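You operate a simulated robot arm through the tools that you are given. There is no shell and no other tool. Be economical: measure what you need, move in short steps, check, and stop when the job is done.

Carry out the task below with a simulated robot arm. There is one attempt and no reset: what you move stays moved.

TASK
Put things in order on the island top. At the end: the orange pot (marked "MANGO") stands where the beige label block (marked "Oats") stood; the white tab (marked "OATS") from the island top stands on top of the purple round pad; the beige label block from the island top stands where the clear beaker stood; the clear beaker is on the brown wooden tray; the clear sugar shaker stands where the orange pot stood; whatever was shut is shut again. Leave all else as you found it, and nothing knocked over.
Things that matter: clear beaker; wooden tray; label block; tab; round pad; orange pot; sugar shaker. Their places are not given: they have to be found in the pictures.

It is judged by the outcome, as a careful person would: the job done as asked, and still so three seconds after it is handed in. It fails if anything else is knocked over, pushed out of place, dropped, spilled or broken.

THE ROBOT
A 6-joint arm with a two-finger parallel gripper, fixed in place. Base frame: the origin is at the foot of the arm, x ahead of it, y to its left, z up; the work surface is at about z = 920. Lengths are in mm, angles in degrees, forces in N, time in s.
With the tool pointing down near the work surface it reaches from about 220 to 620 mm from the base axis. Its first joint turns from -66.0 to 66.0 degrees. Payload 2.7 kg.
Tool frame: the origin (TCP) lies between the finger pads and is the grasp point; the fingertips stand 23 mm ahead of it; z points along the fingers, y is the line along which they close. The gripper opens to 94 mm. The fingers are 38 mm wide and 10 mm thick; the gripper's body (54 by 96 mm) begins 39 mm behind the TCP.
Orientation is that of the tool frame in the base frame, as a unit quaternion [x, y, z, w]. With the fingers straight down and closing along the base's y, the tool's x points along the base's -x, its y along +y and its z along -z.

THE INTERFACE
- The arm moves only by the tool drive_tool. Its argument "deltas" is a list of rows, each an object (a shift or turn left out is 0, a gripper value left out holds the last) with "rotation": the turn, a rotation vector about the tool's x, y, z in rad, a list of three; "dp": the shift along the tool's x, y, z in cm, a list of three; "gripper": the finger opening in cm, from 0 to 9.4. In form: [{"rotation": [ax, ay, az], "dp": [dx, dy, dz], "gripper": gripper}, ...]. A call has 1 to 8 rows; each row shifts and turns the commanded pose from where the row before left it, along the tool's axes as they then stand. A row lasts 0.2 s, in which the tool goes at most 50 mm and 8.6 degrees; a call with a longer step from one row to the next is refused whole, and so is a gripper value outside its range. A pose out of reach is approached as far as the arm can. The call stops where the force on the tool passes 40 N (or 10 N more than at its start, if that is more) or the arm is blocked; 0.2 s more then pass. The fingers move at their own pace (about 45 mm/s each) and stop on an object; they squeeze with about 22 N. The grip force told is the motor's: it shows also when the fingers shut on nothing. Time passes only in rows, and 0.2 s behind the last, so rows that do not move let the fingers close. It gives the time, the measured TCP pose, the force on the tool (base axes), the opening and the grip force at its end, in the units of the frame above (readings bear some noise).
- Cameras (640 x 400 px; columns grow to the right, rows downward): "scene" is fixed at [79, -432.9, 1412.6]; the picture's right is [0.74, -0.67, 0.00], its down [-0.33, -0.37, -0.87] and it looks along [0.58, 0.64, -0.49] (base axes); focal length 254 px, centre (320, 200). "wrist" rides on the gripper at [-39, 0, -44] in the tool frame; the picture's right is [0.00, -1.00, 0.00], its down [0.97, 0.00, -0.24] and it looks along [0.24, 0.00, 0.97] (tool axes); focal length 218 px, centre (320, 200).
- camera(camera): a new picture of that camera. No time passes.
- point_at(camera, pixels): for up to 12 pixels [column, row] of the newest picture of that camera ("zoom" is the newest enlarged one), the place [x, y, z] in the base frame of the surface seen there, good to about 2 mm. No time passes.
- close_up(camera, box): a new picture of the part [left, top, right, bottom] of that camera's present view, enlarged. No time passes.
- sign_off(): hands the job in; it is judged then, once.

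Work in short steps. Measure before you move; look again where a grasp or a placing could have gone wrong, and mend it. You have 80 turns and 38 pictures in all, those below and enlarged ones among them. Open the gripper and draw the arm clear of the work before you hand the job in, unless the task says otherwise; then end with one line.

The tools are called after "Emit:" as a command line: name --argument value ..., lists and objects as JSON in quotes. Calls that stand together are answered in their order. drive_tool: Moves the arm, as the interface text tells. Its arguments: {"type":"object","properties":{"deltas":{"type":"array"}},"required":["deltas"]} The other tools are called the same way: camera (camera) takes a picture; point_at (camera, pixels) gives the place of the surface under pixels of a picture; close_up (camera, box) takes an enlarged picture of a part of a camera's view; sign_off () hands the job in.

At the start:

```text
clock: 0.0
tool_pos: [355.5, -38.2, 1311.2]
orientation: [0.001, 1.0, -0.001, 0.0]
contact_force: [-0.6, -0.5, -0.7]
gripper_width: 94.0
gripper_force: 0.1
```

scene: 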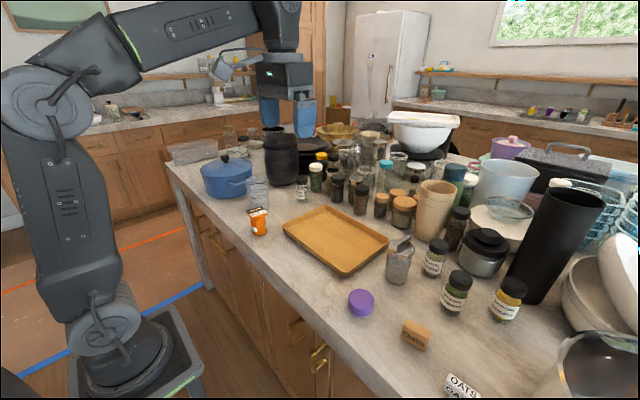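
wrist: 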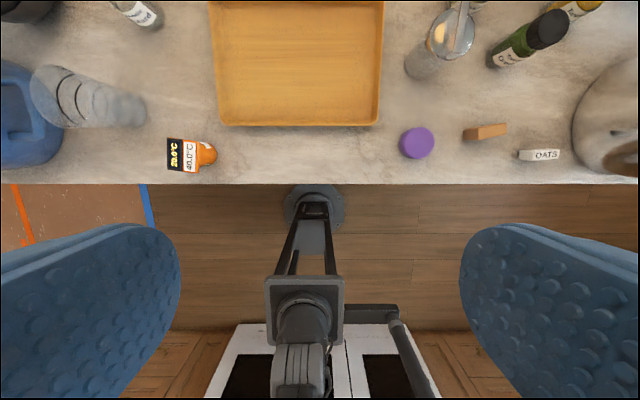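

I begin with enlarged views of the island top, to identify the beaker, shaker, pot, block, tab and pad.

Emit:
close_up --camera "scene" --box '[180, 140, 400, 278]'

Emit:
close_up --camera "scene" --box '[330, 220, 618, 400]'

Emit:
point_at --camera "wrist" --pixels '[[185, 155], [207, 153], [417, 143], [485, 132], [539, 155], [453, 35], [420, 65], [298, 60], [60, 90], [120, 108], [225, 120], [375, 120]]'

```text
2.90 times, centred on (290, 209) of scene
```

zoom: 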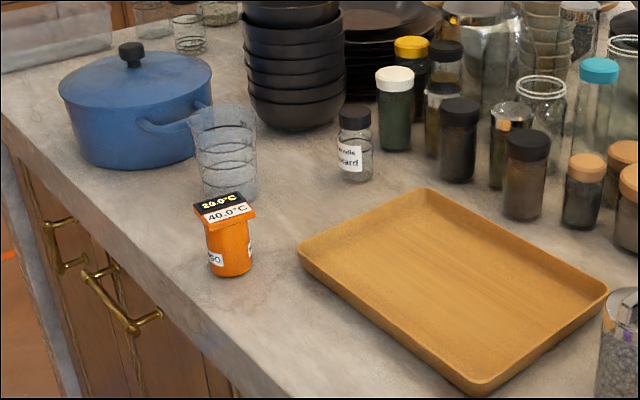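

```text
2.22 times, centred on (474, 310) of scene
```

zoom: 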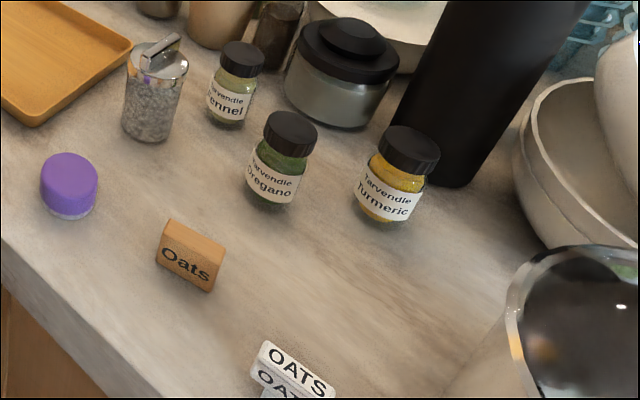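

```text
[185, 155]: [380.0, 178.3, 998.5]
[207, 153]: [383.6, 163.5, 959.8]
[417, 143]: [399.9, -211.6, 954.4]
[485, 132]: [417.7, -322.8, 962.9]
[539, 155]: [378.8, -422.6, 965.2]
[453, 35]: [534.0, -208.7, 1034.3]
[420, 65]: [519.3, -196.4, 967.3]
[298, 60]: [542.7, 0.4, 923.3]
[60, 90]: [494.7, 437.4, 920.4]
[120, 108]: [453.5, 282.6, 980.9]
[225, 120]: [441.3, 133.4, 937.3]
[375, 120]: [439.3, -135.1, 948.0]
```

The shaker is at scene (398,262), the beaker next to the blue casserole, and the orange pot has a display on top. I zoom in on the pot and the beaker from both cameras.

Emit:
close_up --camera "scene" --box '[230, 170, 294, 240]'

Emit:
point_at --camera "zoom" --pixels '[[270, 215], [345, 235], [270, 350], [330, 340], [230, 320], [200, 110], [215, 60], [130, 60], [300, 60]]'

Emit:
close_up --camera "wrist" --box '[0, 50, 240, 200]'

```text
5.71 times, centred on (262, 205) of scene
```

zoom: 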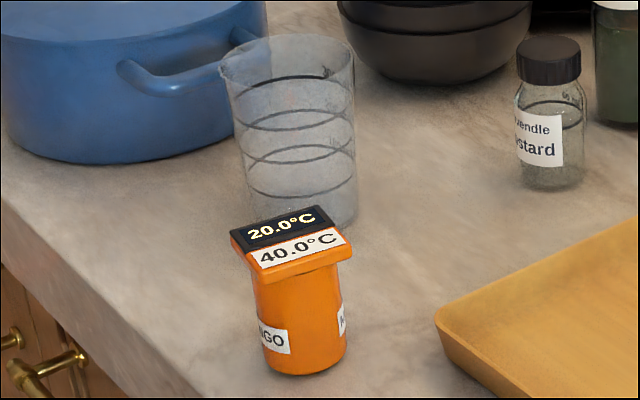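

```text
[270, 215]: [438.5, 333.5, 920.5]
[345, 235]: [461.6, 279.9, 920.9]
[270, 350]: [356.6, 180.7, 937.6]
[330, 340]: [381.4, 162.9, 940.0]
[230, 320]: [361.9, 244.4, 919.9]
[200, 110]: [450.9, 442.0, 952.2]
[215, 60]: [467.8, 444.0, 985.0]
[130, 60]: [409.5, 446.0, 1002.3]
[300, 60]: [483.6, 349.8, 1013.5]
```

```text
2.67 times, centred on (120, 125) of wrist
```

zoom: 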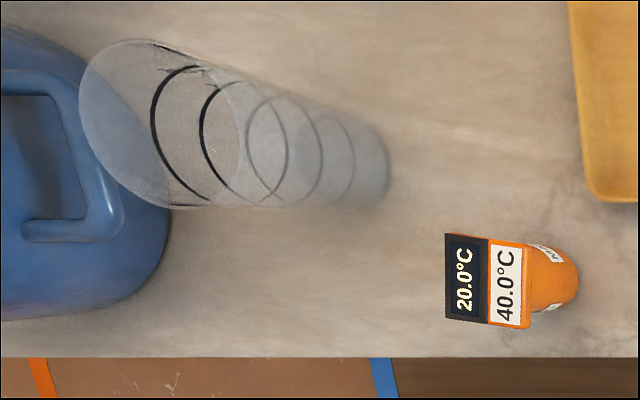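

I move above the pot and beaker to view them from nearly overhead.

Emit:
drive_tool --deltas '[{"dp": [0, 4.3, 2]}, {"dp": [0, 4.3, 2]}, {"dp": [0, 4.3, 2]}, {"dp": [0, 4.3, 2]}, {"dp": [-1, 4.3, 2]}, {"dp": [-1, 4.3, 2]}, {"dp": [-1, 0, 0]}, {}]'

Emit:
camera --camera "wrist"

```text
clock: 1.8
tool_pos: [386.0, 220.4, 1193.4]
orientation: [-0.001, 1.0, 0.0, 0.0]
contact_force: [-0.6, -0.1, 0.6]
gripper_width: 93.9
gripper_force: 0.1
```

```text
31 pictures are left
```

wrist: 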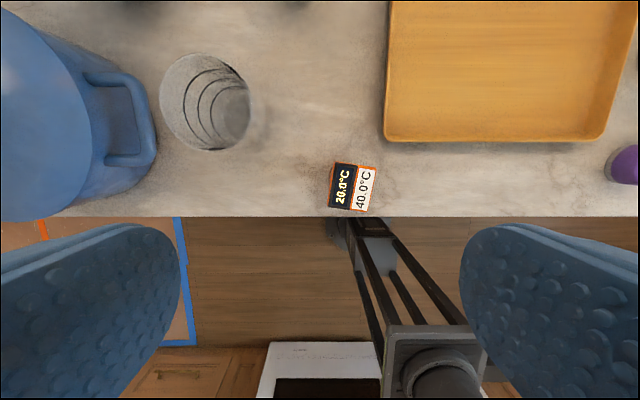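

Emit:
close_up --camera "wrist" --box '[140, 40, 400, 220]'

Emit:
point_at --camera "wrist" --pixels '[[335, 165], [332, 206], [374, 170], [368, 209], [353, 187], [160, 100], [200, 55], [180, 140], [225, 105], [248, 110], [152, 130], [225, 148]]'

```text
2.22 times, centred on (270, 130) of wrist
```

zoom: 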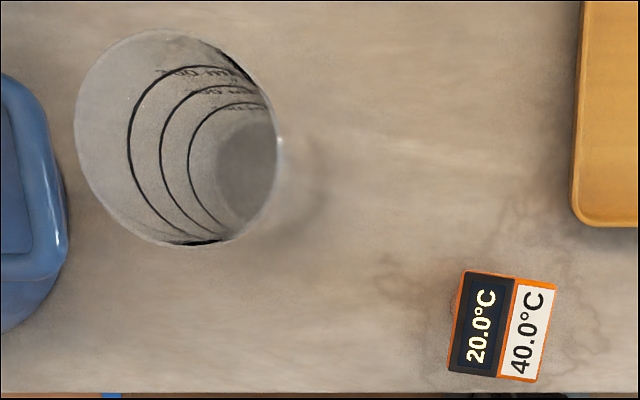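

```text
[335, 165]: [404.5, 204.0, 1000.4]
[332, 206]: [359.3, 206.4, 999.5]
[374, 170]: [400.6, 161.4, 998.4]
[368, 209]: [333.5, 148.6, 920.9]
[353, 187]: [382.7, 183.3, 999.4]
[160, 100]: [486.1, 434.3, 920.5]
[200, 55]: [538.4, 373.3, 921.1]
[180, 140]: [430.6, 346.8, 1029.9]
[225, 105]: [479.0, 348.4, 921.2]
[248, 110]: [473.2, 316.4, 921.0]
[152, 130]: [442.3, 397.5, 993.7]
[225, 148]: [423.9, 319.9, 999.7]
```

The beaker's rim centre seems to be near (462,322), rim z≈1030, about 80 mm across. I hover right above it to refine that.

Emit:
drive_tool --deltas '[{"dp": [-2.1, 2.6, 0]}, {"dp": [-2.1, 2.6, 0]}, {"dp": [-2.1, 2.6, 0]}, {"dp": [-2.1, 2.5, 0]}, {}]'

Emit:
camera --camera "wrist"

```text
clock: 3.0
tool_pos: [465.1, 319.7, 1189.1]
orientation: [0.0, 1.0, 0.0, -0.002]
contact_force: [1.1, 0.5, 0.3]
gripper_width: 93.9
gripper_force: 0.1
out of reach, approached as far as the arm can: row 4
```

```text
29 pictures are left
```

wrist: 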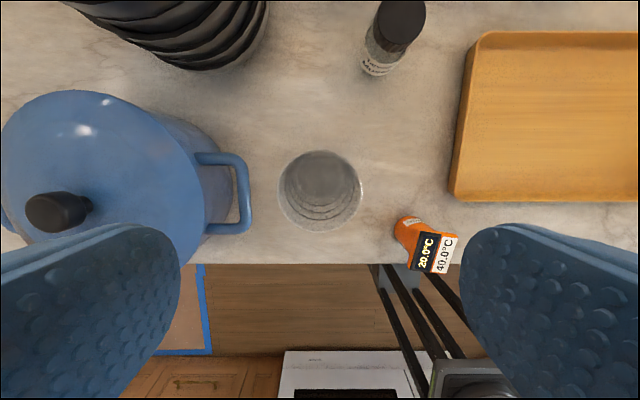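

Beaker centre ≈(463.5,319), diameter ≈81 mm, and the handle lies clear at y≈395. I line up and come down part way.

Emit:
drive_tool --deltas '[{"dp": [0.6, -0.35, 3]}, {"dp": [0, 0, 4]}, {"dp": [0, 0, 3]}, {}]'

```text
clock: 4.0
tool_pos: [459.0, 316.0, 1089.6]
orientation: [0.0, 1.0, 0.0, 0.001]
contact_force: [-0.5, -0.6, -0.3]
gripper_width: 94.0
gripper_force: 0.0
```

Correcting to (463.5,319), then descending to z≈1005 and closing.

Emit:
drive_tool --deltas '[{"dp": [-0.45, 0.3, 2]}, {"dp": [0, 0, 2]}, {"dp": [0, 0, 2]}, {"dp": [0, 0, 2]}, {}]'

Emit:
camera --camera "wrist"

```text
clock: 5.2
tool_pos: [463.1, 319.2, 1009.6]
orientation: [-0.001, 1.0, 0.0, 0.0]
contact_force: [-0.3, 0.4, 1.0]
gripper_width: 93.9
gripper_force: 0.0
```

```text
28 pictures are left
```

wrist: 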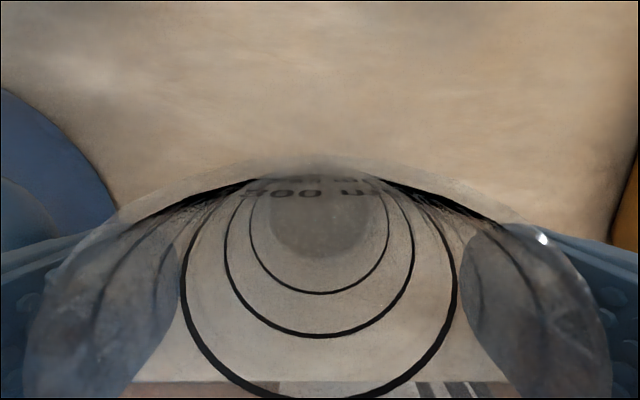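

The beaker sits centred between the fingers. I close.

Emit:
drive_tool --deltas '[{"gripper": 7.0}, {"gripper": 6.0}, {"gripper": 6.0}, {"gripper": 6.0}]'

```text
clock: 6.2
tool_pos: [462.7, 319.7, 1009.0]
orientation: [0.001, 1.0, 0.0, 0.0]
contact_force: [0.0, 0.0, -0.3]
gripper_width: 75.0
gripper_force: 21.6
```

Gripped at 75 mm. I lift, then carry the beaker over to the tray.

Emit:
drive_tool --deltas '[{"dp": [0, 0, -2]}, {"dp": [0, 0, -4]}, {"dp": [0, 0, -4]}, {"dp": [-0.2, -4, 0]}, {"dp": [-0.8, -4.5, 0]}, {"dp": [-0.8, -4.5, 0]}, {"dp": [-0.8, -4.5, 0]}, {}]'

Emit:
drive_tool --deltas '[{"dp": [-0.8, -4.2, 0]}, {"dp": [-0.8, -4.2, 0]}, {"dp": [-0.8, -4.2, 0]}, {}]'

Emit:
camera --camera "scene"

Emit:
point_at --camera "scene" --pixels '[[325, 206], [284, 232], [388, 242], [343, 275], [336, 235], [360, 248], [300, 232]]'

```text
clock: 8.0
tool_pos: [488.6, 142.0, 1107.4]
orientation: [0.0, 1.0, 0.0, 0.0]
contact_force: [0.0, -0.7, -1.7]
gripper_width: 75.1
gripper_force: 22.4
```

```text
clock: 9.0
tool_pos: [514.3, 16.0, 1108.8]
orientation: [-0.001, 1.0, 0.0, 0.0]
contact_force: [0.3, 0.6, 0.0]
gripper_width: 74.9
gripper_force: 22.1
```

```text
27 pictures are left
```

scene: 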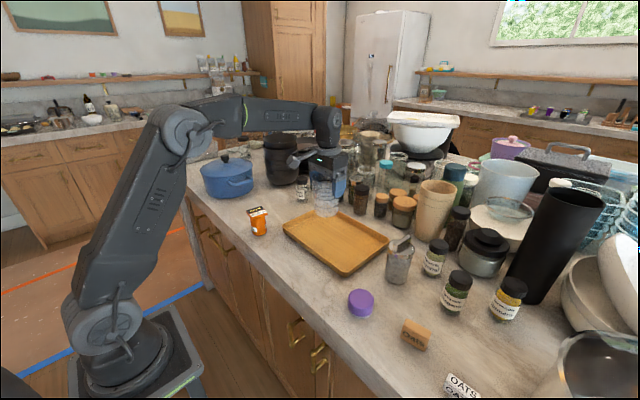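

```text
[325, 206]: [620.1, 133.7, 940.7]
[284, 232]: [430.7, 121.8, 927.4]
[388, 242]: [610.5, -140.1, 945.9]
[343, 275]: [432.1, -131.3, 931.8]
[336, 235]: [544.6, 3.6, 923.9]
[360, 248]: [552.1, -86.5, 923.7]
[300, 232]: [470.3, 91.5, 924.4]
```

The tray floor is z≈924, so the beaker's base should land with the TCP at about 1013. I lower it.

Emit:
drive_tool --deltas '[{"dp": [0, 0, 3]}, {"dp": [0, 0, 3]}, {"dp": [0, 0, 2]}, {"dp": [0, 0, 1]}, {"dp": [0, 0, 0.3]}, {}]'

```text
clock: 10.4
tool_pos: [513.2, 17.3, 1013.8]
orientation: [0.0, 1.0, -0.001, -0.001]
contact_force: [0.7, 0.3, -1.6]
gripper_width: 74.9
gripper_force: 21.8
```

Emit:
drive_tool --deltas '[{"dp": [0, 0, 0.15]}, {"dp": [0, 0, 0.15]}, {}]'

```text
clock: 11.2
tool_pos: [513.9, 17.2, 1011.8]
orientation: [-0.001, 1.0, 0.0, 0.002]
contact_force: [-2.1, 1.8, 7.9]
gripper_width: 75.0
gripper_force: 22.2
```

The beaker is touching (7.9 N upward). I open and raise the hand.

Emit:
drive_tool --deltas '[{"gripper": 8.2}, {"gripper": 9.4}, {"gripper": 9.4}, {"dp": [0, 0, -2]}, {"dp": [0, 0, -4]}, {"dp": [0, 0, -4]}, {"dp": [0, 0, -4]}, {}]'

Emit:
camera --camera "wrist"

```text
clock: 13.0
tool_pos: [513.1, 18.1, 1153.3]
orientation: [0.001, 1.0, 0.0, 0.0]
contact_force: [0.3, -0.6, 0.0]
gripper_width: 94.1
gripper_force: 0.1
```

```text
26 pictures are left
```

wrist: 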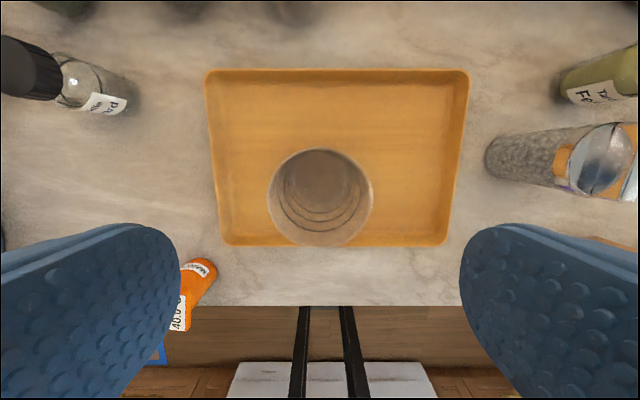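

The beaker stands on the tray. Next I go over the label block, tab and pad to measure them.

Emit:
drive_tool --deltas '[{"dp": [1.2, -4.7, 0]}, {"dp": [1.2, -4.7, 0]}, {"dp": [1.2, -4.7, 0]}, {"dp": [1.2, -4.7, 0]}, {"dp": [1.2, -4.7, 0]}, {"dp": [1.2, -4.7, 0]}, {"dp": [1.2, -4.7, 0]}, {}]'

Emit:
camera --camera "wrist"

```text
clock: 14.8
tool_pos: [427.4, -314.9, 1149.7]
orientation: [0.001, 1.0, 0.0, 0.0]
contact_force: [-0.9, -0.8, 0.3]
gripper_width: 94.0
gripper_force: 0.0
```

```text
25 pictures are left
```

wrist: 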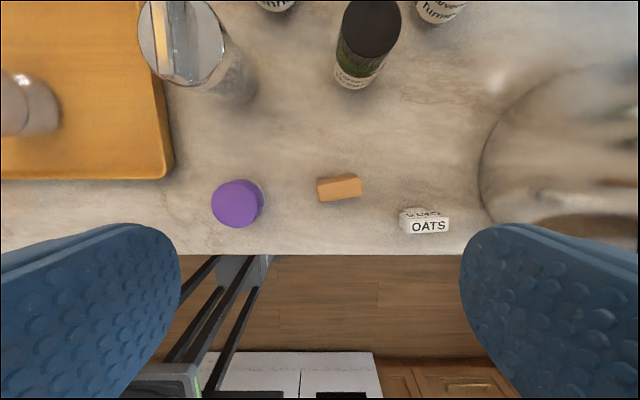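

Emit:
close_up --camera "wrist" --box '[200, 140, 472, 310]'

Emit:
point_at --camera "wrist" --pixels '[[318, 183], [360, 177], [362, 194], [321, 201], [340, 189], [236, 203], [213, 200], [258, 203], [402, 212], [447, 216], [429, 226], [425, 213]]'

```text
2.35 times, centred on (336, 225) of wrist
```

zoom: 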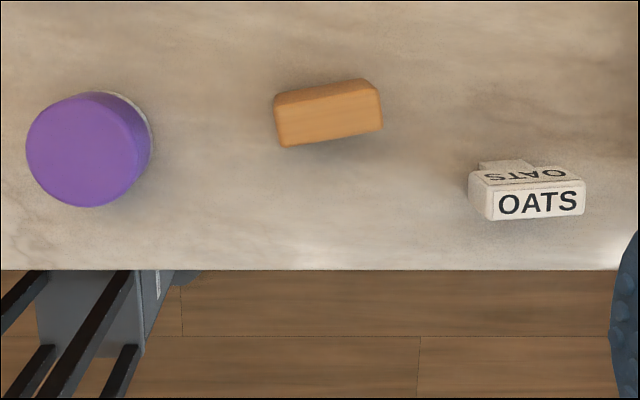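

```text
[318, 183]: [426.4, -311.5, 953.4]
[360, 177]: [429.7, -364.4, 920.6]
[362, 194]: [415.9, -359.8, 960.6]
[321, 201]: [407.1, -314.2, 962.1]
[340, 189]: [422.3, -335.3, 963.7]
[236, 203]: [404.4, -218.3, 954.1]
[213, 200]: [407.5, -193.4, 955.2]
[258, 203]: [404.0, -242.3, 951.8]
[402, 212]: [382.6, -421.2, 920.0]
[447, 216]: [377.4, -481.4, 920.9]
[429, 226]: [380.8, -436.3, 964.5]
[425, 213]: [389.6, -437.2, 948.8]
```

The block's centre is ≈(420,-335), top z≈963, long axis turned about 11° from y. I align with its long axis and come down part way.

Emit:
drive_tool --deltas '[{"dp": [0.74, -2.0, 0], "gripper": 7.2}, {"rotation": [0, 0, -0.095], "dp": [0, 0, 4]}, {"rotation": [0, 0, -0.095], "dp": [0, 0, 4]}, {"dp": [0, 0, 4]}, {}]'

Emit:
camera --camera "wrist"

```text
clock: 16.0
tool_pos: [421.1, -331.5, 1032.0]
orientation: [-0.095, 0.996, 0.0, 0.0]
contact_force: [-0.2, 0.4, 0.1]
gripper_width: 71.8
gripper_force: 0.0
```

```text
23 pictures are left
```

wrist: 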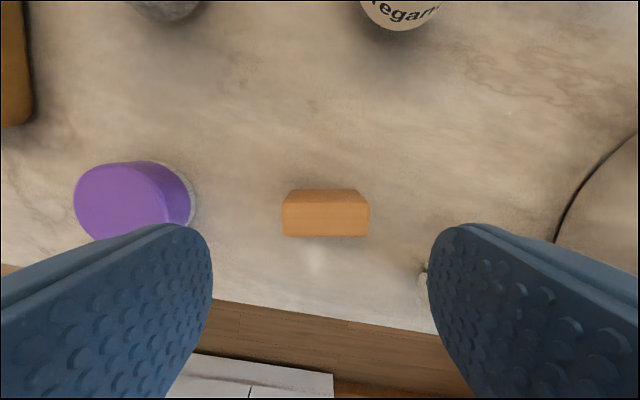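

The block is square to the fingers, about 3 mm off-centre. I correct that, descend to z≈950 and grip.

Emit:
drive_tool --deltas '[{"dp": [0, -0.3, 2.7]}, {"dp": [0, 0, 2.7]}, {"dp": [0, 0, 2.7]}, {}, {"gripper": 4.0}, {"gripper": 4.0}, {"gripper": 4.0}]'

```text
clock: 17.6
tool_pos: [420.2, -333.0, 949.2]
orientation: [-0.095, 0.995, 0.0, -0.001]
contact_force: [-1.3, 0.7, 0.7]
gripper_width: 49.2
gripper_force: 22.1
```

Gripped at 49 mm. I lift to about z 1130 and square the hand back up.

Emit:
drive_tool --deltas '[{"dp": [0, 0, -2]}, {"dp": [0, 0, -4]}, {"dp": [0, 0, -4]}, {"rotation": [0, 0, 0.095], "dp": [0, 0, -4]}, {"rotation": [0, 0, 0.095], "dp": [0, 0, -4]}, {"dp": [0, 4.6, 0]}, {"dp": [0, 4.6, 0]}, {"dp": [0, 4.6, 0]}]'

Emit:
drive_tool --deltas '[{"dp": [0, 4.8, 0]}, {"dp": [0, 4.8, 0]}, {"dp": [0, 4.8, 0]}, {"dp": [0, 4.8, 0]}, {"dp": [0, 4.8, 0]}, {"dp": [0, 4.8, 0]}, {"dp": [-0.5, 4.8, 0]}, {}]'

Emit:
drive_tool --deltas '[{"dp": [-1, 4.5, 0]}, {"dp": [-1, 4.5, 0]}, {"dp": [-1, 4.5, 0]}, {"dp": [-0.8, 4.0, 0]}, {}]'

```text
clock: 19.4
tool_pos: [425.1, -194.0, 1131.6]
orientation: [0.0, 1.0, 0.0, 0.0]
contact_force: [0.5, 0.1, -0.1]
gripper_width: 49.3
gripper_force: 22.2
```

```text
clock: 21.2
tool_pos: [428.5, 142.1, 1128.7]
orientation: [0.0, 1.0, 0.0, 0.0]
contact_force: [-0.6, 0.6, -0.2]
gripper_width: 49.4
gripper_force: 21.4
```

```text
clock: 22.4
tool_pos: [465.3, 315.2, 1131.1]
orientation: [0.0, 1.0, -0.001, 0.0]
contact_force: [-0.5, -0.3, 0.7]
gripper_width: 49.5
gripper_force: 22.2
```

Lowering the block at the beaker's former place (463.5,319).

Emit:
drive_tool --deltas '[{"dp": [0.2, 0.4, 4]}, {"dp": [0, 0, 4]}, {"dp": [0, 0, 4]}, {"dp": [0, 0, 3]}, {"dp": [0, 0, 2]}, {"dp": [0, 0, 0.8]}, {}]'

```text
clock: 24.0
tool_pos: [463.8, 320.0, 952.3]
orientation: [0.0, 1.0, -0.001, 0.001]
contact_force: [-0.1, -0.5, 0.4]
gripper_width: 49.1
gripper_force: 22.2
```

Emit:
drive_tool --deltas '[{"dp": [0, 0, 0.2]}, {"dp": [0, 0, 0.2]}, {}]'

```text
clock: 24.8
tool_pos: [465.7, 319.8, 949.6]
orientation: [-0.001, 1.0, 0.0, -0.001]
contact_force: [-0.2, -0.8, 1.1]
gripper_width: 49.3
gripper_force: 22.0
```

Emit:
drive_tool --deltas '[{"dp": [0, 0, 0.1]}, {}]'

```text
clock: 25.4
tool_pos: [463.0, 319.4, 949.5]
orientation: [0.0, 1.0, 0.001, 0.001]
contact_force: [0.7, -0.7, 5.4]
gripper_width: 49.5
gripper_force: 21.8
```

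Contact (5.4 N). I release, rise, and move toward the pot for a close view.

Emit:
drive_tool --deltas '[{"gripper": 7.0}, {"gripper": 7.0}, {"dp": [0, 0, -2]}, {"dp": [0, 0, -4]}, {"dp": [0, 0, -4]}, {"dp": [1.5, -4, -2]}, {"dp": [1.5, -4, -2]}, {"dp": [2, -4.5, 0]}]'

Emit:
camera --camera "wrist"

Emit:
close_up --camera "scene" --box '[200, 170, 330, 250]'

```text
clock: 27.2
tool_pos: [410.5, 191.1, 1087.8]
orientation: [-0.001, 1.0, 0.0, 0.0]
contact_force: [0.0, 0.3, 0.1]
gripper_width: 70.1
gripper_force: 0.1
```

```text
22 pictures are left
```

wrist: 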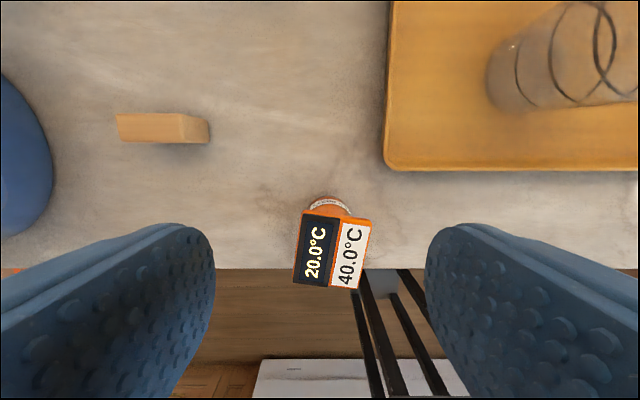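

```text
4.92 times, centred on (265, 210) of scene
```

zoom: 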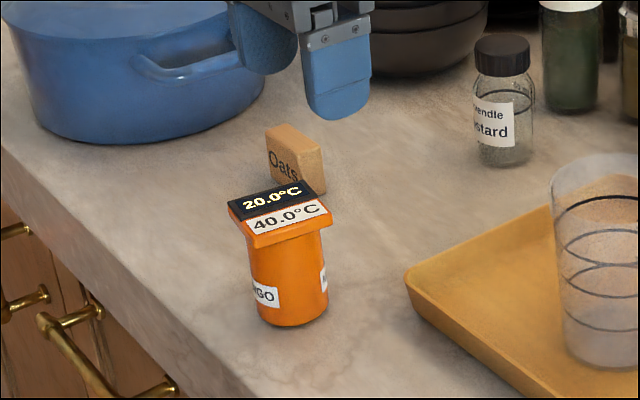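

The block stands well at its new place. The pot's plate is centred at ≈(382,184), z≈1000, turned about 8° clockwise, so I align over it and check.

Emit:
drive_tool --deltas '[{"dp": [2.9, -0.7, 0], "gripper": 7.2}, {"rotation": [0, 0, 0.14]}, {"dp": [0, 0, 3]}, {}]'

Emit:
camera --camera "wrist"

```text
clock: 28.2
tool_pos: [385.8, 184.3, 1057.3]
orientation: [0.071, 0.997, 0.0, 0.0]
contact_force: [-1.4, -0.9, -0.6]
gripper_width: 71.9
gripper_force: 0.1
```

```text
20 pictures are left
```

wrist: 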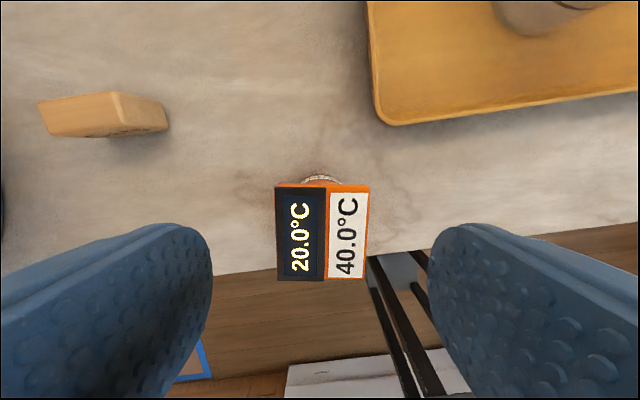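

The plate is aligned, 46 mm wide. A 3 mm correction, then I descend and grip.

Emit:
drive_tool --deltas '[{"dp": [0.35, -0.1, 2.5]}, {"dp": [0, 0, 2.7]}, {"dp": [0, 0, 2.7]}, {}, {"gripper": 3.8}, {"gripper": 3.8}, {"gripper": 3.8}, {}]'

```text
clock: 30.0
tool_pos: [381.5, 186.1, 978.4]
orientation: [0.07, 0.998, 0.0, 0.001]
contact_force: [-0.3, -0.8, 0.0]
gripper_width: 48.0
gripper_force: 22.1
```

A small lift, then a look to see whether the whole pot comes along.

Emit:
drive_tool --deltas '[{"dp": [0, 0, -1]}, {"dp": [0, 0, -2]}, {}]'

Emit:
close_up --camera "scene" --box '[200, 150, 330, 250]'

```text
clock: 30.8
tool_pos: [382.5, 185.5, 1007.5]
orientation: [0.069, 0.998, 0.0, 0.0]
contact_force: [0.1, 0.4, 0.0]
gripper_width: 47.8
gripper_force: 22.1
```

```text
4.00 times, centred on (265, 200) of scene
```

zoom: 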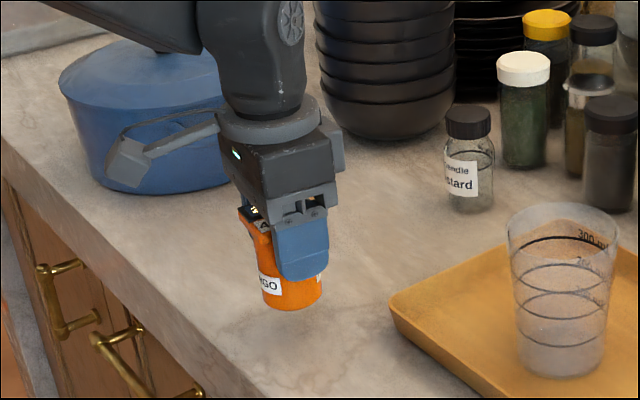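

The whole pot came up. I raise it, square up and carry it to the block's former place.

Emit:
drive_tool --deltas '[{"dp": [0, 0, -4]}, {"dp": [0, 0, -4]}, {"rotation": [0, 0, -0.14], "dp": [0, 0, -4]}, {"dp": [0, -4.5, 0]}, {"dp": [0, -4.7, 0]}, {"dp": [0, -4.7, 0]}, {"dp": [0, -4.7, 0]}, {"dp": [0, -4.7, 0]}]'

Emit:
drive_tool --deltas '[{"dp": [-0.6, -4.7, 0]}, {"dp": [-0.6, -4.7, 0]}, {"dp": [-0.6, -4.7, 0]}, {"dp": [-0.6, -4.7, 0]}, {"dp": [-0.6, -4.7, 0]}, {"dp": [-0.6, -4.7, 0]}, {}]'

```text
clock: 32.6
tool_pos: [383.1, -47.6, 1130.8]
orientation: [0.0, 1.0, 0.0, 0.001]
contact_force: [-1.2, 0.0, -0.9]
gripper_width: 47.9
gripper_force: 22.2
```

```text
clock: 34.2
tool_pos: [418.2, -330.9, 1128.8]
orientation: [0.0, 1.0, 0.0, 0.0]
contact_force: [0.1, 0.0, -0.8]
gripper_width: 48.0
gripper_force: 21.7
```

Lowering onto (420,-333).

Emit:
drive_tool --deltas '[{"dp": [-0.2, -0.2, 4]}, {"dp": [0, 0, 4]}, {"dp": [0, 0, 4]}, {"dp": [0, 0, 2]}, {"dp": [0, 0, 0.8]}, {"dp": [0, 0, 0.1]}, {}]'

```text
clock: 35.8
tool_pos: [418.5, -331.6, 979.1]
orientation: [-0.001, 1.0, 0.001, 0.0]
contact_force: [0.3, -0.1, -1.0]
gripper_width: 47.6
gripper_force: 23.0
```

Emit:
drive_tool --deltas '[{"dp": [-0.1, -0.1, 0.1]}, {"dp": [0, 0, 0.1]}, {}]'

```text
clock: 36.6
tool_pos: [419.3, -333.2, 976.6]
orientation: [0.0, 1.0, 0.001, -0.001]
contact_force: [0.4, 0.3, 2.9]
gripper_width: 47.7
gripper_force: 22.2
```

Seated. I release, rise, and shift to where the tab, pad and shaker can all be viewed.

Emit:
drive_tool --deltas '[{"gripper": 7.0}, {"gripper": 7.0}, {"dp": [0, 0, -3]}, {"dp": [0, 0, -4]}, {"dp": [0, 0, -4]}, {"dp": [-2, 3.5, -3]}, {"dp": [-3, 3.5, -1]}, {"dp": [-3, 4, 0]}]'

Emit:
camera --camera "wrist"

Emit:
close_up --camera "scene" --box '[330, 220, 618, 400]'

```text
refused: row 6 steps farther than a row can; nothing moved
```

```text
18 pictures are left
```

wrist: 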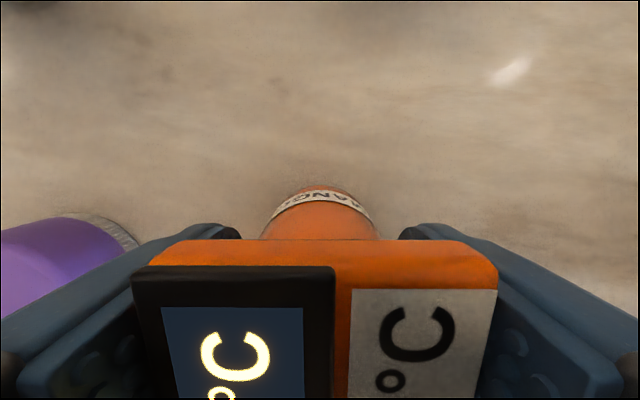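

```text
2.22 times, centred on (474, 310) of scene
```

zoom: 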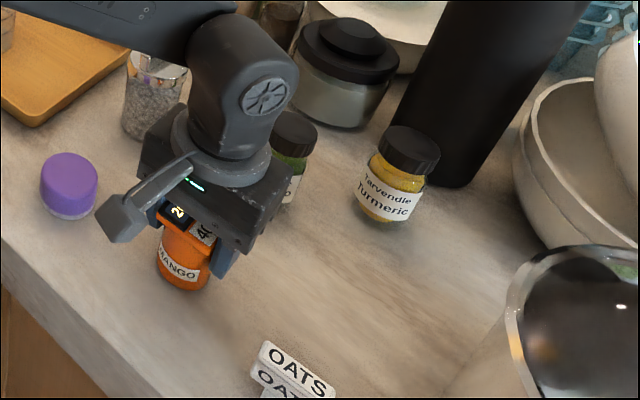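

That call was refused for step length. The pot is upright and I release it with shorter rows.

Emit:
drive_tool --deltas '[{"gripper": 7.0}, {"gripper": 7.0}, {"dp": [0, 0, -3]}, {"dp": [0, 0, -4.5]}, {"dp": [0, 0, -4.5]}, {"dp": [0, 0, -4.5]}, {"dp": [-2, 3.5, -2]}, {"dp": [-2.5, 3.8, 0]}]'

Emit:
drive_tool --deltas '[{"dp": [-2.5, 3.8, 0], "gripper": 9.4}, {"dp": [-2, 2, 0]}, {}]'

Emit:
camera --camera "wrist"

```text
clock: 38.4
tool_pos: [464.0, -259.0, 1161.6]
orientation: [0.0, 1.0, 0.0, 0.0]
contact_force: [0.1, 0.0, -0.2]
gripper_width: 70.0
gripper_force: 0.1
```

```text
clock: 39.2
tool_pos: [510.4, -202.3, 1162.2]
orientation: [0.001, 1.0, 0.0, 0.0]
contact_force: [-0.1, -1.0, -0.3]
gripper_width: 93.8
gripper_force: 0.1
```

```text
16 pictures are left
```

wrist: 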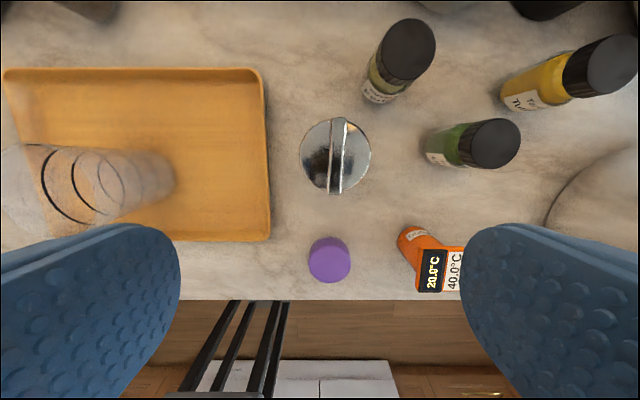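

Emit:
point_at --camera "wrist" --pixels '[[337, 156], [305, 156], [368, 156], [338, 122], [335, 190], [385, 265], [368, 180], [404, 48], [268, 160]]'

Emit:
close_up --camera "scene" --box '[360, 220, 440, 300]'

Emit:
point_at --camera "zoom" --pixels '[[310, 150], [310, 230], [310, 300], [260, 250], [360, 250], [330, 120]]'

```text
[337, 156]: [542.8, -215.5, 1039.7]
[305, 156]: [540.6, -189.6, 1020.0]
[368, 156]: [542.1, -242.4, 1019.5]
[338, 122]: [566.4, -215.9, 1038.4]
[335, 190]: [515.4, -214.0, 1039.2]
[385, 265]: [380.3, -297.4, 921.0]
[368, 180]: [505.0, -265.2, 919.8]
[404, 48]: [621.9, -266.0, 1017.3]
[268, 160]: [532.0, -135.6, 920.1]
```

```text
5.00 times, centred on (400, 260) of scene
```

zoom: 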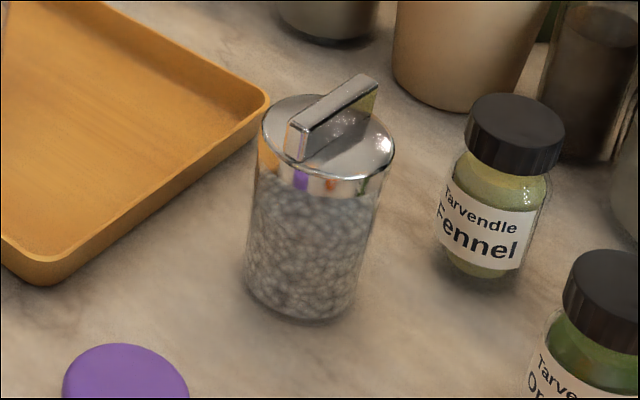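

```text
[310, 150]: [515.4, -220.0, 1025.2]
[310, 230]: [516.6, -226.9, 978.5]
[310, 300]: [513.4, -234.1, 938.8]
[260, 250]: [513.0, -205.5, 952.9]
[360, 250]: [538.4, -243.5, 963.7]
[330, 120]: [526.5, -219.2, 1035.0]
```

Shaker: centre ≈(541,-215.5), lid z 1020, fin top 1039. I move above it at z≈1075 and check.

Emit:
drive_tool --deltas '[{"dp": [0, 0, 4], "gripper": 8.0}, {"dp": [0, -1.3, 4.5]}, {"dp": [-1.5, 0, 0]}, {"dp": [-1.5, 0, 0]}, {}]'

Emit:
camera --camera "wrist"

```text
clock: 40.4
tool_pos: [541.2, -212.6, 1077.1]
orientation: [0.0, 1.0, -0.001, 0.0]
contact_force: [-0.3, 0.3, -0.8]
gripper_width: 80.0
gripper_force: 0.1
```

```text
14 pictures are left
```

wrist: 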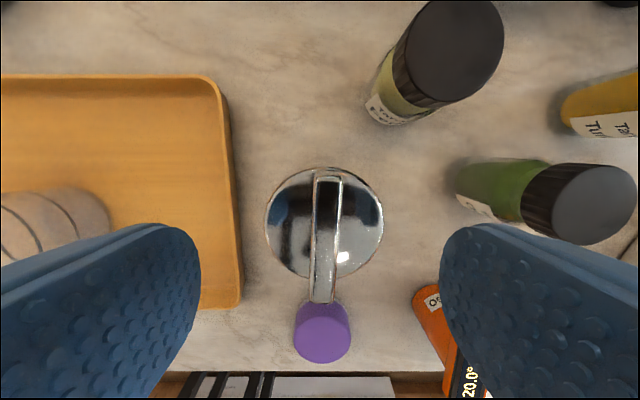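

Small corrections, then down to z≈1004 and close.

Emit:
drive_tool --deltas '[{"dp": [-0.2, -0.15, 2]}, {"dp": [0, 0, 2.5]}, {"dp": [0, 0, 2.0]}, {"dp": [0, 0, 0.7]}, {"gripper": 5.0}, {"gripper": 5.0}, {"gripper": 5.0}, {}]'

```text
clock: 42.2
tool_pos: [543.0, -214.2, 1005.7]
orientation: [0.0, 1.0, 0.0, 0.0]
contact_force: [0.2, 0.2, 0.1]
gripper_width: 60.8
gripper_force: 22.3
```

Gripped at 61 mm. I lift a little and look at whether the body comes with the lid.

Emit:
drive_tool --deltas '[{"dp": [0, 0, -1]}, {"dp": [0, 0, -2]}, {}]'

Emit:
close_up --camera "scene" --box '[330, 180, 490, 300]'

```text
clock: 43.0
tool_pos: [541.0, -214.3, 1037.0]
orientation: [0.0, 1.0, 0.0, 0.0]
contact_force: [-0.1, 0.0, -2.2]
gripper_width: 60.4
gripper_force: 22.3
```

```text
3.33 times, centred on (410, 240) of scene
```

zoom: 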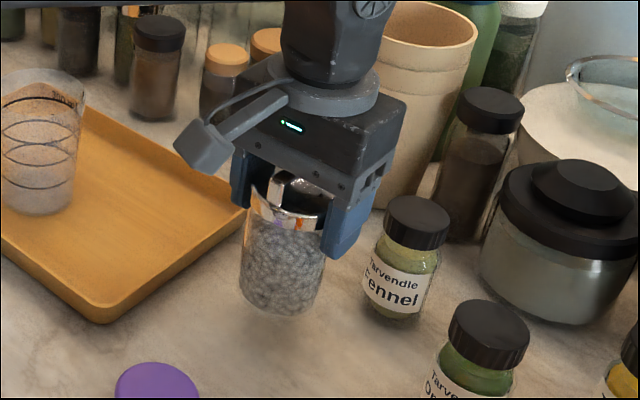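

It lifted whole. I carry it back toward the counter's near side, clear of the beaker, and on to the pot's former place.

Emit:
drive_tool --deltas '[{"dp": [0, 0, -3]}, {"dp": [2, 0, -3.5]}, {"dp": [4.5, 0, -1]}, {"dp": [4.5, 1, 0]}, {"dp": [4.0, 2, 0]}, {"dp": [1.0, 4.5, 0]}, {"dp": [0, 4.7, 0]}, {"dp": [0, 4.7, 0]}]'

Emit:
drive_tool --deltas '[{"dp": [0, 4.7, 0]}, {"dp": [0, 4.7, 0]}, {"dp": [0, 4.7, 0]}, {"dp": [0, 4.5, 0]}, {"dp": [0, 4.2, 0]}, {}]'

```text
clock: 44.8
tool_pos: [383.6, -46.1, 1110.1]
orientation: [0.001, 1.0, 0.0, 0.0]
contact_force: [0.1, 0.5, -2.6]
gripper_width: 60.5
gripper_force: 21.6
```

```text
clock: 46.2
tool_pos: [380.7, 181.6, 1111.1]
orientation: [0.0, 1.0, 0.0, 0.001]
contact_force: [-0.2, 0.0, -2.5]
gripper_width: 60.7
gripper_force: 22.0
```

Emit:
drive_tool --deltas '[{"dp": [-0.05, 0.3, 4]}, {"dp": [0, 0, 4]}, {"dp": [0, 0, 1.7]}, {"dp": [0, 0, 0.6]}, {}]'

Emit:
drive_tool --deltas '[{"dp": [0, 0, 0.15]}, {}]'

```text
clock: 47.4
tool_pos: [383.8, 185.7, 1008.5]
orientation: [0.0, 1.0, -0.001, 0.0]
contact_force: [-0.2, -0.2, -2.7]
gripper_width: 60.5
gripper_force: 22.0
```

```text
clock: 48.0
tool_pos: [382.1, 185.0, 1006.7]
orientation: [0.0, 1.0, 0.0, 0.001]
contact_force: [0.1, -0.3, -2.7]
gripper_width: 60.4
gripper_force: 22.5
```

Emit:
drive_tool --deltas '[{"dp": [0, 0, 0.12]}, {"dp": [0, 0, 0.1]}, {}]'

```text
clock: 48.8
tool_pos: [382.1, 184.8, 1005.7]
orientation: [0.0, 1.0, 0.001, 0.002]
contact_force: [-1.7, -2.4, 6.3]
gripper_width: 60.6
gripper_force: 21.9
```

It is seated (6 N). I release, rise, and head back toward the tab.

Emit:
drive_tool --deltas '[{"gripper": 8.0}, {"gripper": 8.0}, {"dp": [0, 0, -2]}, {"dp": [0, 0, -4.5]}, {"dp": [0, 0, -4.5]}, {"dp": [0, -4.8, 0]}, {"dp": [0, -4.8, 0]}, {"dp": [0, -4.8, 0]}]'

Emit:
drive_tool --deltas '[{"dp": [0, -4.8, 0]}, {"dp": [0, -4.8, 0]}, {"dp": [0, -4.8, 0]}, {"dp": [0, -4.8, 0]}, {"dp": [0, -4.8, 0]}, {"dp": [0, -4.8, 0]}, {"dp": [0, -4.8, 0]}, {}]'

Emit:
drive_tool --deltas '[{"dp": [0, -4.8, 0]}, {"dp": [0, -4.8, 0]}, {"dp": [0, -1.5, 2]}, {}]'

Emit:
camera --camera "wrist"

```text
clock: 50.6
tool_pos: [381.9, 40.6, 1114.9]
orientation: [0.001, 1.0, 0.0, 0.001]
contact_force: [-0.8, -0.7, -0.3]
gripper_width: 79.9
gripper_force: 0.0
```

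```text
clock: 52.4
tool_pos: [383.3, -298.8, 1111.6]
orientation: [0.001, 1.0, 0.0, -0.001]
contact_force: [0.0, -0.2, -0.5]
gripper_width: 80.1
gripper_force: 0.0
```

```text
clock: 53.4
tool_pos: [384.1, -407.3, 1094.3]
orientation: [0.0, 1.0, 0.0, 0.001]
contact_force: [0.1, 0.3, 0.0]
gripper_width: 79.6
gripper_force: 0.0
```

```text
12 pictures are left
```

wrist: 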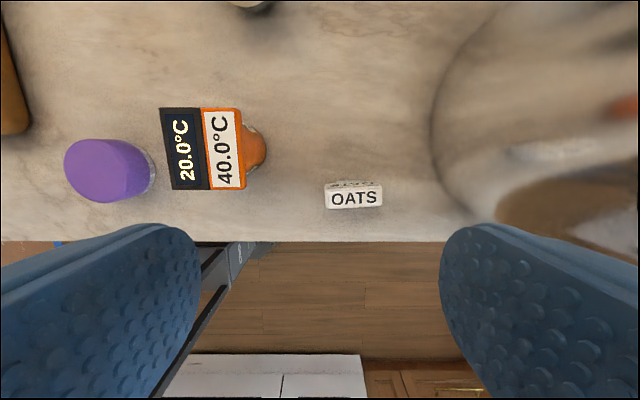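

Emit:
close_up --camera "wrist" --box '[310, 165, 400, 221]'

Emit:
close_up --camera "scene" --box '[430, 360, 490, 400]'

Emit:
point_at --camera "wrist" --pixels '[[329, 190], [380, 185], [380, 203], [329, 207], [355, 197], [340, 184], [372, 182], [355, 184], [345, 182], [105, 170], [72, 170], [140, 170]]'

```text
7.11 times, centred on (355, 193) of wrist
```

zoom: 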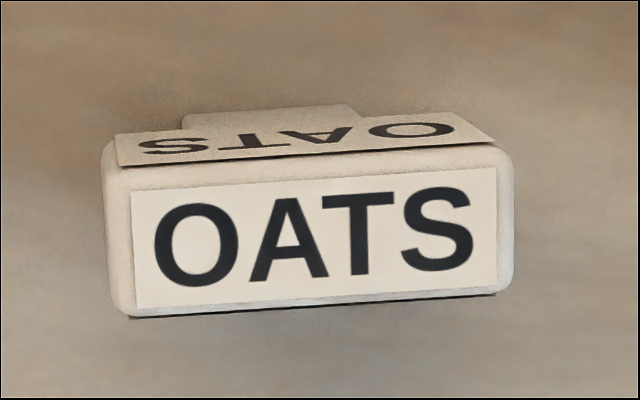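

```text
10.00 times, centred on (460, 380) of scene
```

zoom: 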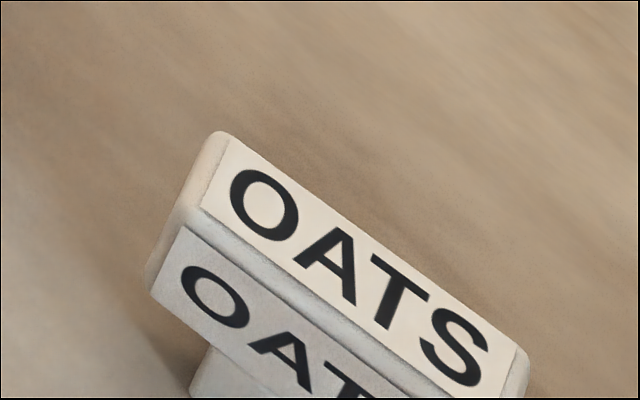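

```text
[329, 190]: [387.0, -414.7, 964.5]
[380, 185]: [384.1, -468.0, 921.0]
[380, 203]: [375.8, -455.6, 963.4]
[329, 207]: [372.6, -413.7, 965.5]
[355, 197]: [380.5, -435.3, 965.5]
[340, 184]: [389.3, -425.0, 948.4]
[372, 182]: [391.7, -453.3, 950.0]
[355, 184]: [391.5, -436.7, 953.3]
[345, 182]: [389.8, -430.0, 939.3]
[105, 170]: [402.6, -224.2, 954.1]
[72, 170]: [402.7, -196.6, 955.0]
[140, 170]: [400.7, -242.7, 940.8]
```

The tab is T-shaped: a head of about 46×17 mm at z 945–965 on a narrow stem, turned about 4°. I check how close the big vessel is before going down.

Emit:
point_at --camera "wrist" --pixels '[[435, 120], [440, 160], [450, 185], [470, 210], [490, 215], [520, 215], [410, 200], [440, 90], [560, 200]]'

Emit:
drive_tool --deltas '[{"dp": [0.35, -2.8, 0], "gripper": 6.2}, {"rotation": [0, 0, -0.068], "dp": [0, 0, 3]}, {"dp": [0, 0, 2]}, {}]'

Emit:
camera --camera "wrist"

```text
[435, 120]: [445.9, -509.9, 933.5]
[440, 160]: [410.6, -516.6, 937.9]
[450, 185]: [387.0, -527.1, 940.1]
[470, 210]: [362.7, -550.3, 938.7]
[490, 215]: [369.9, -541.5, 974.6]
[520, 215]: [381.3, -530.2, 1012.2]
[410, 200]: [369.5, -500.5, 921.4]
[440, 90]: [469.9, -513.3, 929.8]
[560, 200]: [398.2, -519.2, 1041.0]
```

```text
clock: 54.4
tool_pos: [379.2, -434.3, 1043.3]
orientation: [-0.033, 0.999, -0.001, 0.001]
contact_force: [0.5, 0.1, -0.6]
gripper_width: 62.0
gripper_force: 0.0
```

```text
9 pictures are left
```

wrist: 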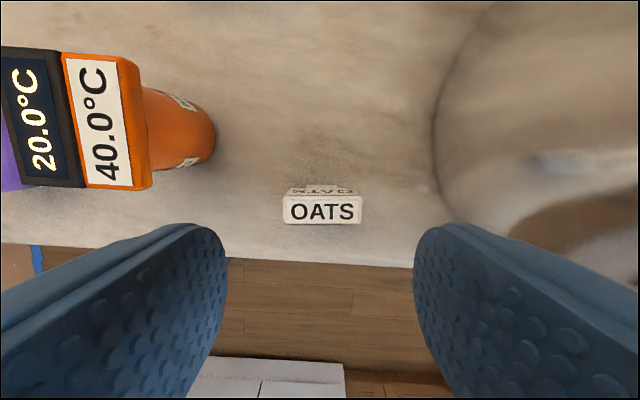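

About 30 mm clear of the vessel. I correct by 3 mm, descend to z≈957 and grip.

Emit:
drive_tool --deltas '[{"dp": [-0.34, -0.15, 2.6]}, {"dp": [0, 0, 3]}, {"dp": [0, 0, 3]}, {}, {"gripper": 3.8}, {"gripper": 3.8}, {"gripper": 3.8}]'

```text
clock: 56.0
tool_pos: [381.6, -436.2, 957.1]
orientation: [-0.034, 0.999, 0.0, 0.0]
contact_force: [0.6, -0.6, -0.2]
gripper_width: 47.5
gripper_force: 21.6
```

Gripped at 47.5 mm. I lift to about z 1080, square up, and take a fresh measure of the pad from the scene camera.

Emit:
drive_tool --deltas '[{"dp": [0, 0, -2]}, {"dp": [0, 0, -4]}, {"dp": [0, 0, -4]}, {"rotation": [0, 0, 0.068], "dp": [0, 0, -2.5]}, {}]'

Emit:
close_up --camera "scene" --box '[330, 270, 394, 330]'

Emit:
point_at --camera "zoom" --pixels '[[300, 200], [200, 200], [400, 200], [300, 120], [300, 280], [300, 150], [300, 250], [250, 200], [350, 200]]'

```text
clock: 57.2
tool_pos: [384.3, -436.3, 1085.4]
orientation: [0.0, 1.0, 0.001, 0.0]
contact_force: [0.0, 1.3, 0.0]
gripper_width: 47.3
gripper_force: 22.2
```

```text
6.67 times, centred on (362, 300) of scene
```

zoom: 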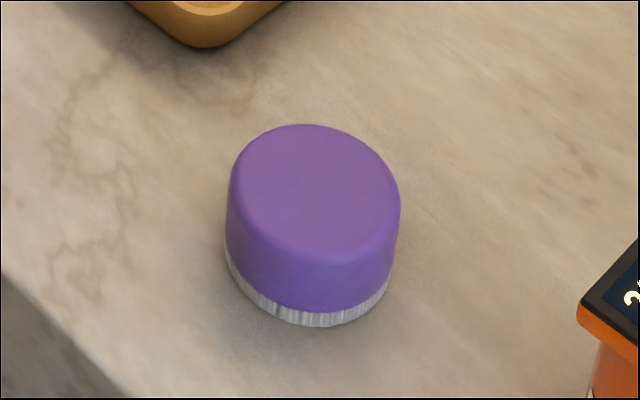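

```text
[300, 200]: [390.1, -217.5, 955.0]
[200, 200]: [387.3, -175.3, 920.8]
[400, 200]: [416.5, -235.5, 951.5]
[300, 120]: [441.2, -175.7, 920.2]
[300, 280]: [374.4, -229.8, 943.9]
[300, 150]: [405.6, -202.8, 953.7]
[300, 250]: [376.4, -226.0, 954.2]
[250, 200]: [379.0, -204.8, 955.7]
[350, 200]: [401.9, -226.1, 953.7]
```

The pad's top centre is ≈(401,-217.5), z≈954.5, radius about 25. I carry the tab over it; contact is expected at TCP z≈992.

Emit:
drive_tool --deltas '[{"dp": [0, 4.5, 0]}, {"dp": [-0.4, 4.5, 0]}, {"dp": [-0.4, 4.5, 0]}, {"dp": [-0.4, 4.5, 0]}, {"dp": [-0.5, 3.7, 0]}, {}]'

```text
clock: 58.6
tool_pos: [398.5, -216.3, 1080.6]
orientation: [0.001, 1.0, -0.001, 0.0]
contact_force: [0.2, 0.5, 0.2]
gripper_width: 46.9
gripper_force: 22.3
```

Emit:
drive_tool --deltas '[{"dp": [-0.2, -0.25, 3]}, {"dp": [0, 0, 3]}, {"dp": [0, 0, 2]}, {"dp": [0, 0, 0.4]}, {}]'

Emit:
close_up --camera "scene" --box '[320, 250, 404, 330]'

```text
clock: 59.8
tool_pos: [402.5, -220.0, 999.4]
orientation: [-0.001, 1.0, 0.001, -0.001]
contact_force: [-0.2, 0.8, 0.0]
gripper_width: 47.1
gripper_force: 22.0
```

```text
5.00 times, centred on (362, 290) of scene
```

zoom: 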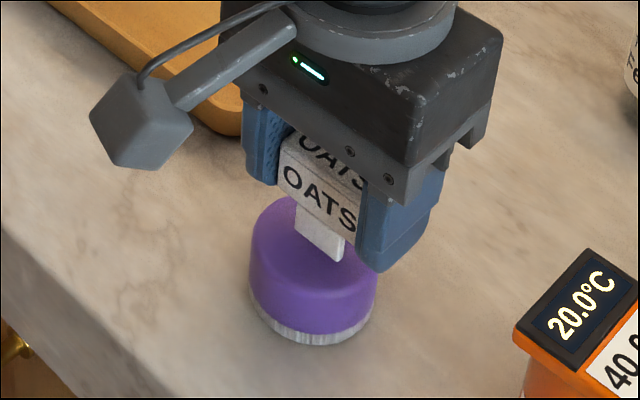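

The stem looks a little to the near-right of the pad's centre. I measure it exactly before lowering.

Emit:
point_at --camera "zoom" --pixels '[[300, 228], [340, 256], [318, 240], [343, 252], [299, 215], [338, 240], [265, 245], [300, 290], [355, 275], [285, 210], [285, 250], [320, 200]]'

```text
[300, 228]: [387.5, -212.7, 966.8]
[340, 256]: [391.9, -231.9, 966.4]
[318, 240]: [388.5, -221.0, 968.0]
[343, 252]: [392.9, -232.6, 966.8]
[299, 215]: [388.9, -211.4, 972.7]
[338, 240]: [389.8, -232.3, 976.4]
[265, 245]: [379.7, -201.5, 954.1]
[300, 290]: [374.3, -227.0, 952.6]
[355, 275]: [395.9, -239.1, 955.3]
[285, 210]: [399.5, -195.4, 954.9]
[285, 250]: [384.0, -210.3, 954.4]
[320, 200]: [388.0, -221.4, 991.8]
```

The stem's centre is ≈(400,-222) against the pad's ≈(400,-217). I shift +4.5 mm in y and lower.

Emit:
drive_tool --deltas '[{"dp": [0.05, 0.45, 0]}, {"dp": [0, 0, 0.4]}, {"dp": [0, 0, 0.2]}, {}]'

```text
clock: 60.8
tool_pos: [402.2, -216.4, 992.4]
orientation: [0.0, 1.0, 0.0, 0.0]
contact_force: [0.1, 0.4, 0.4]
gripper_width: 47.3
gripper_force: 22.4
```

Emit:
drive_tool --deltas '[{"dp": [0, 0, 0.1]}, {}]'

```text
clock: 61.4
tool_pos: [401.6, -215.6, 991.8]
orientation: [0.0, 1.0, 0.0, 0.0]
contact_force: [-0.6, -1.0, 0.1]
gripper_width: 47.1
gripper_force: 21.7
```

Emit:
drive_tool --deltas '[{"dp": [0, 0, 0.1]}, {}]'

```text
clock: 62.0
tool_pos: [401.7, -215.2, 990.4]
orientation: [0.0, 1.0, 0.0, 0.001]
contact_force: [0.1, -0.7, 3.0]
gripper_width: 47.4
gripper_force: 21.5
```

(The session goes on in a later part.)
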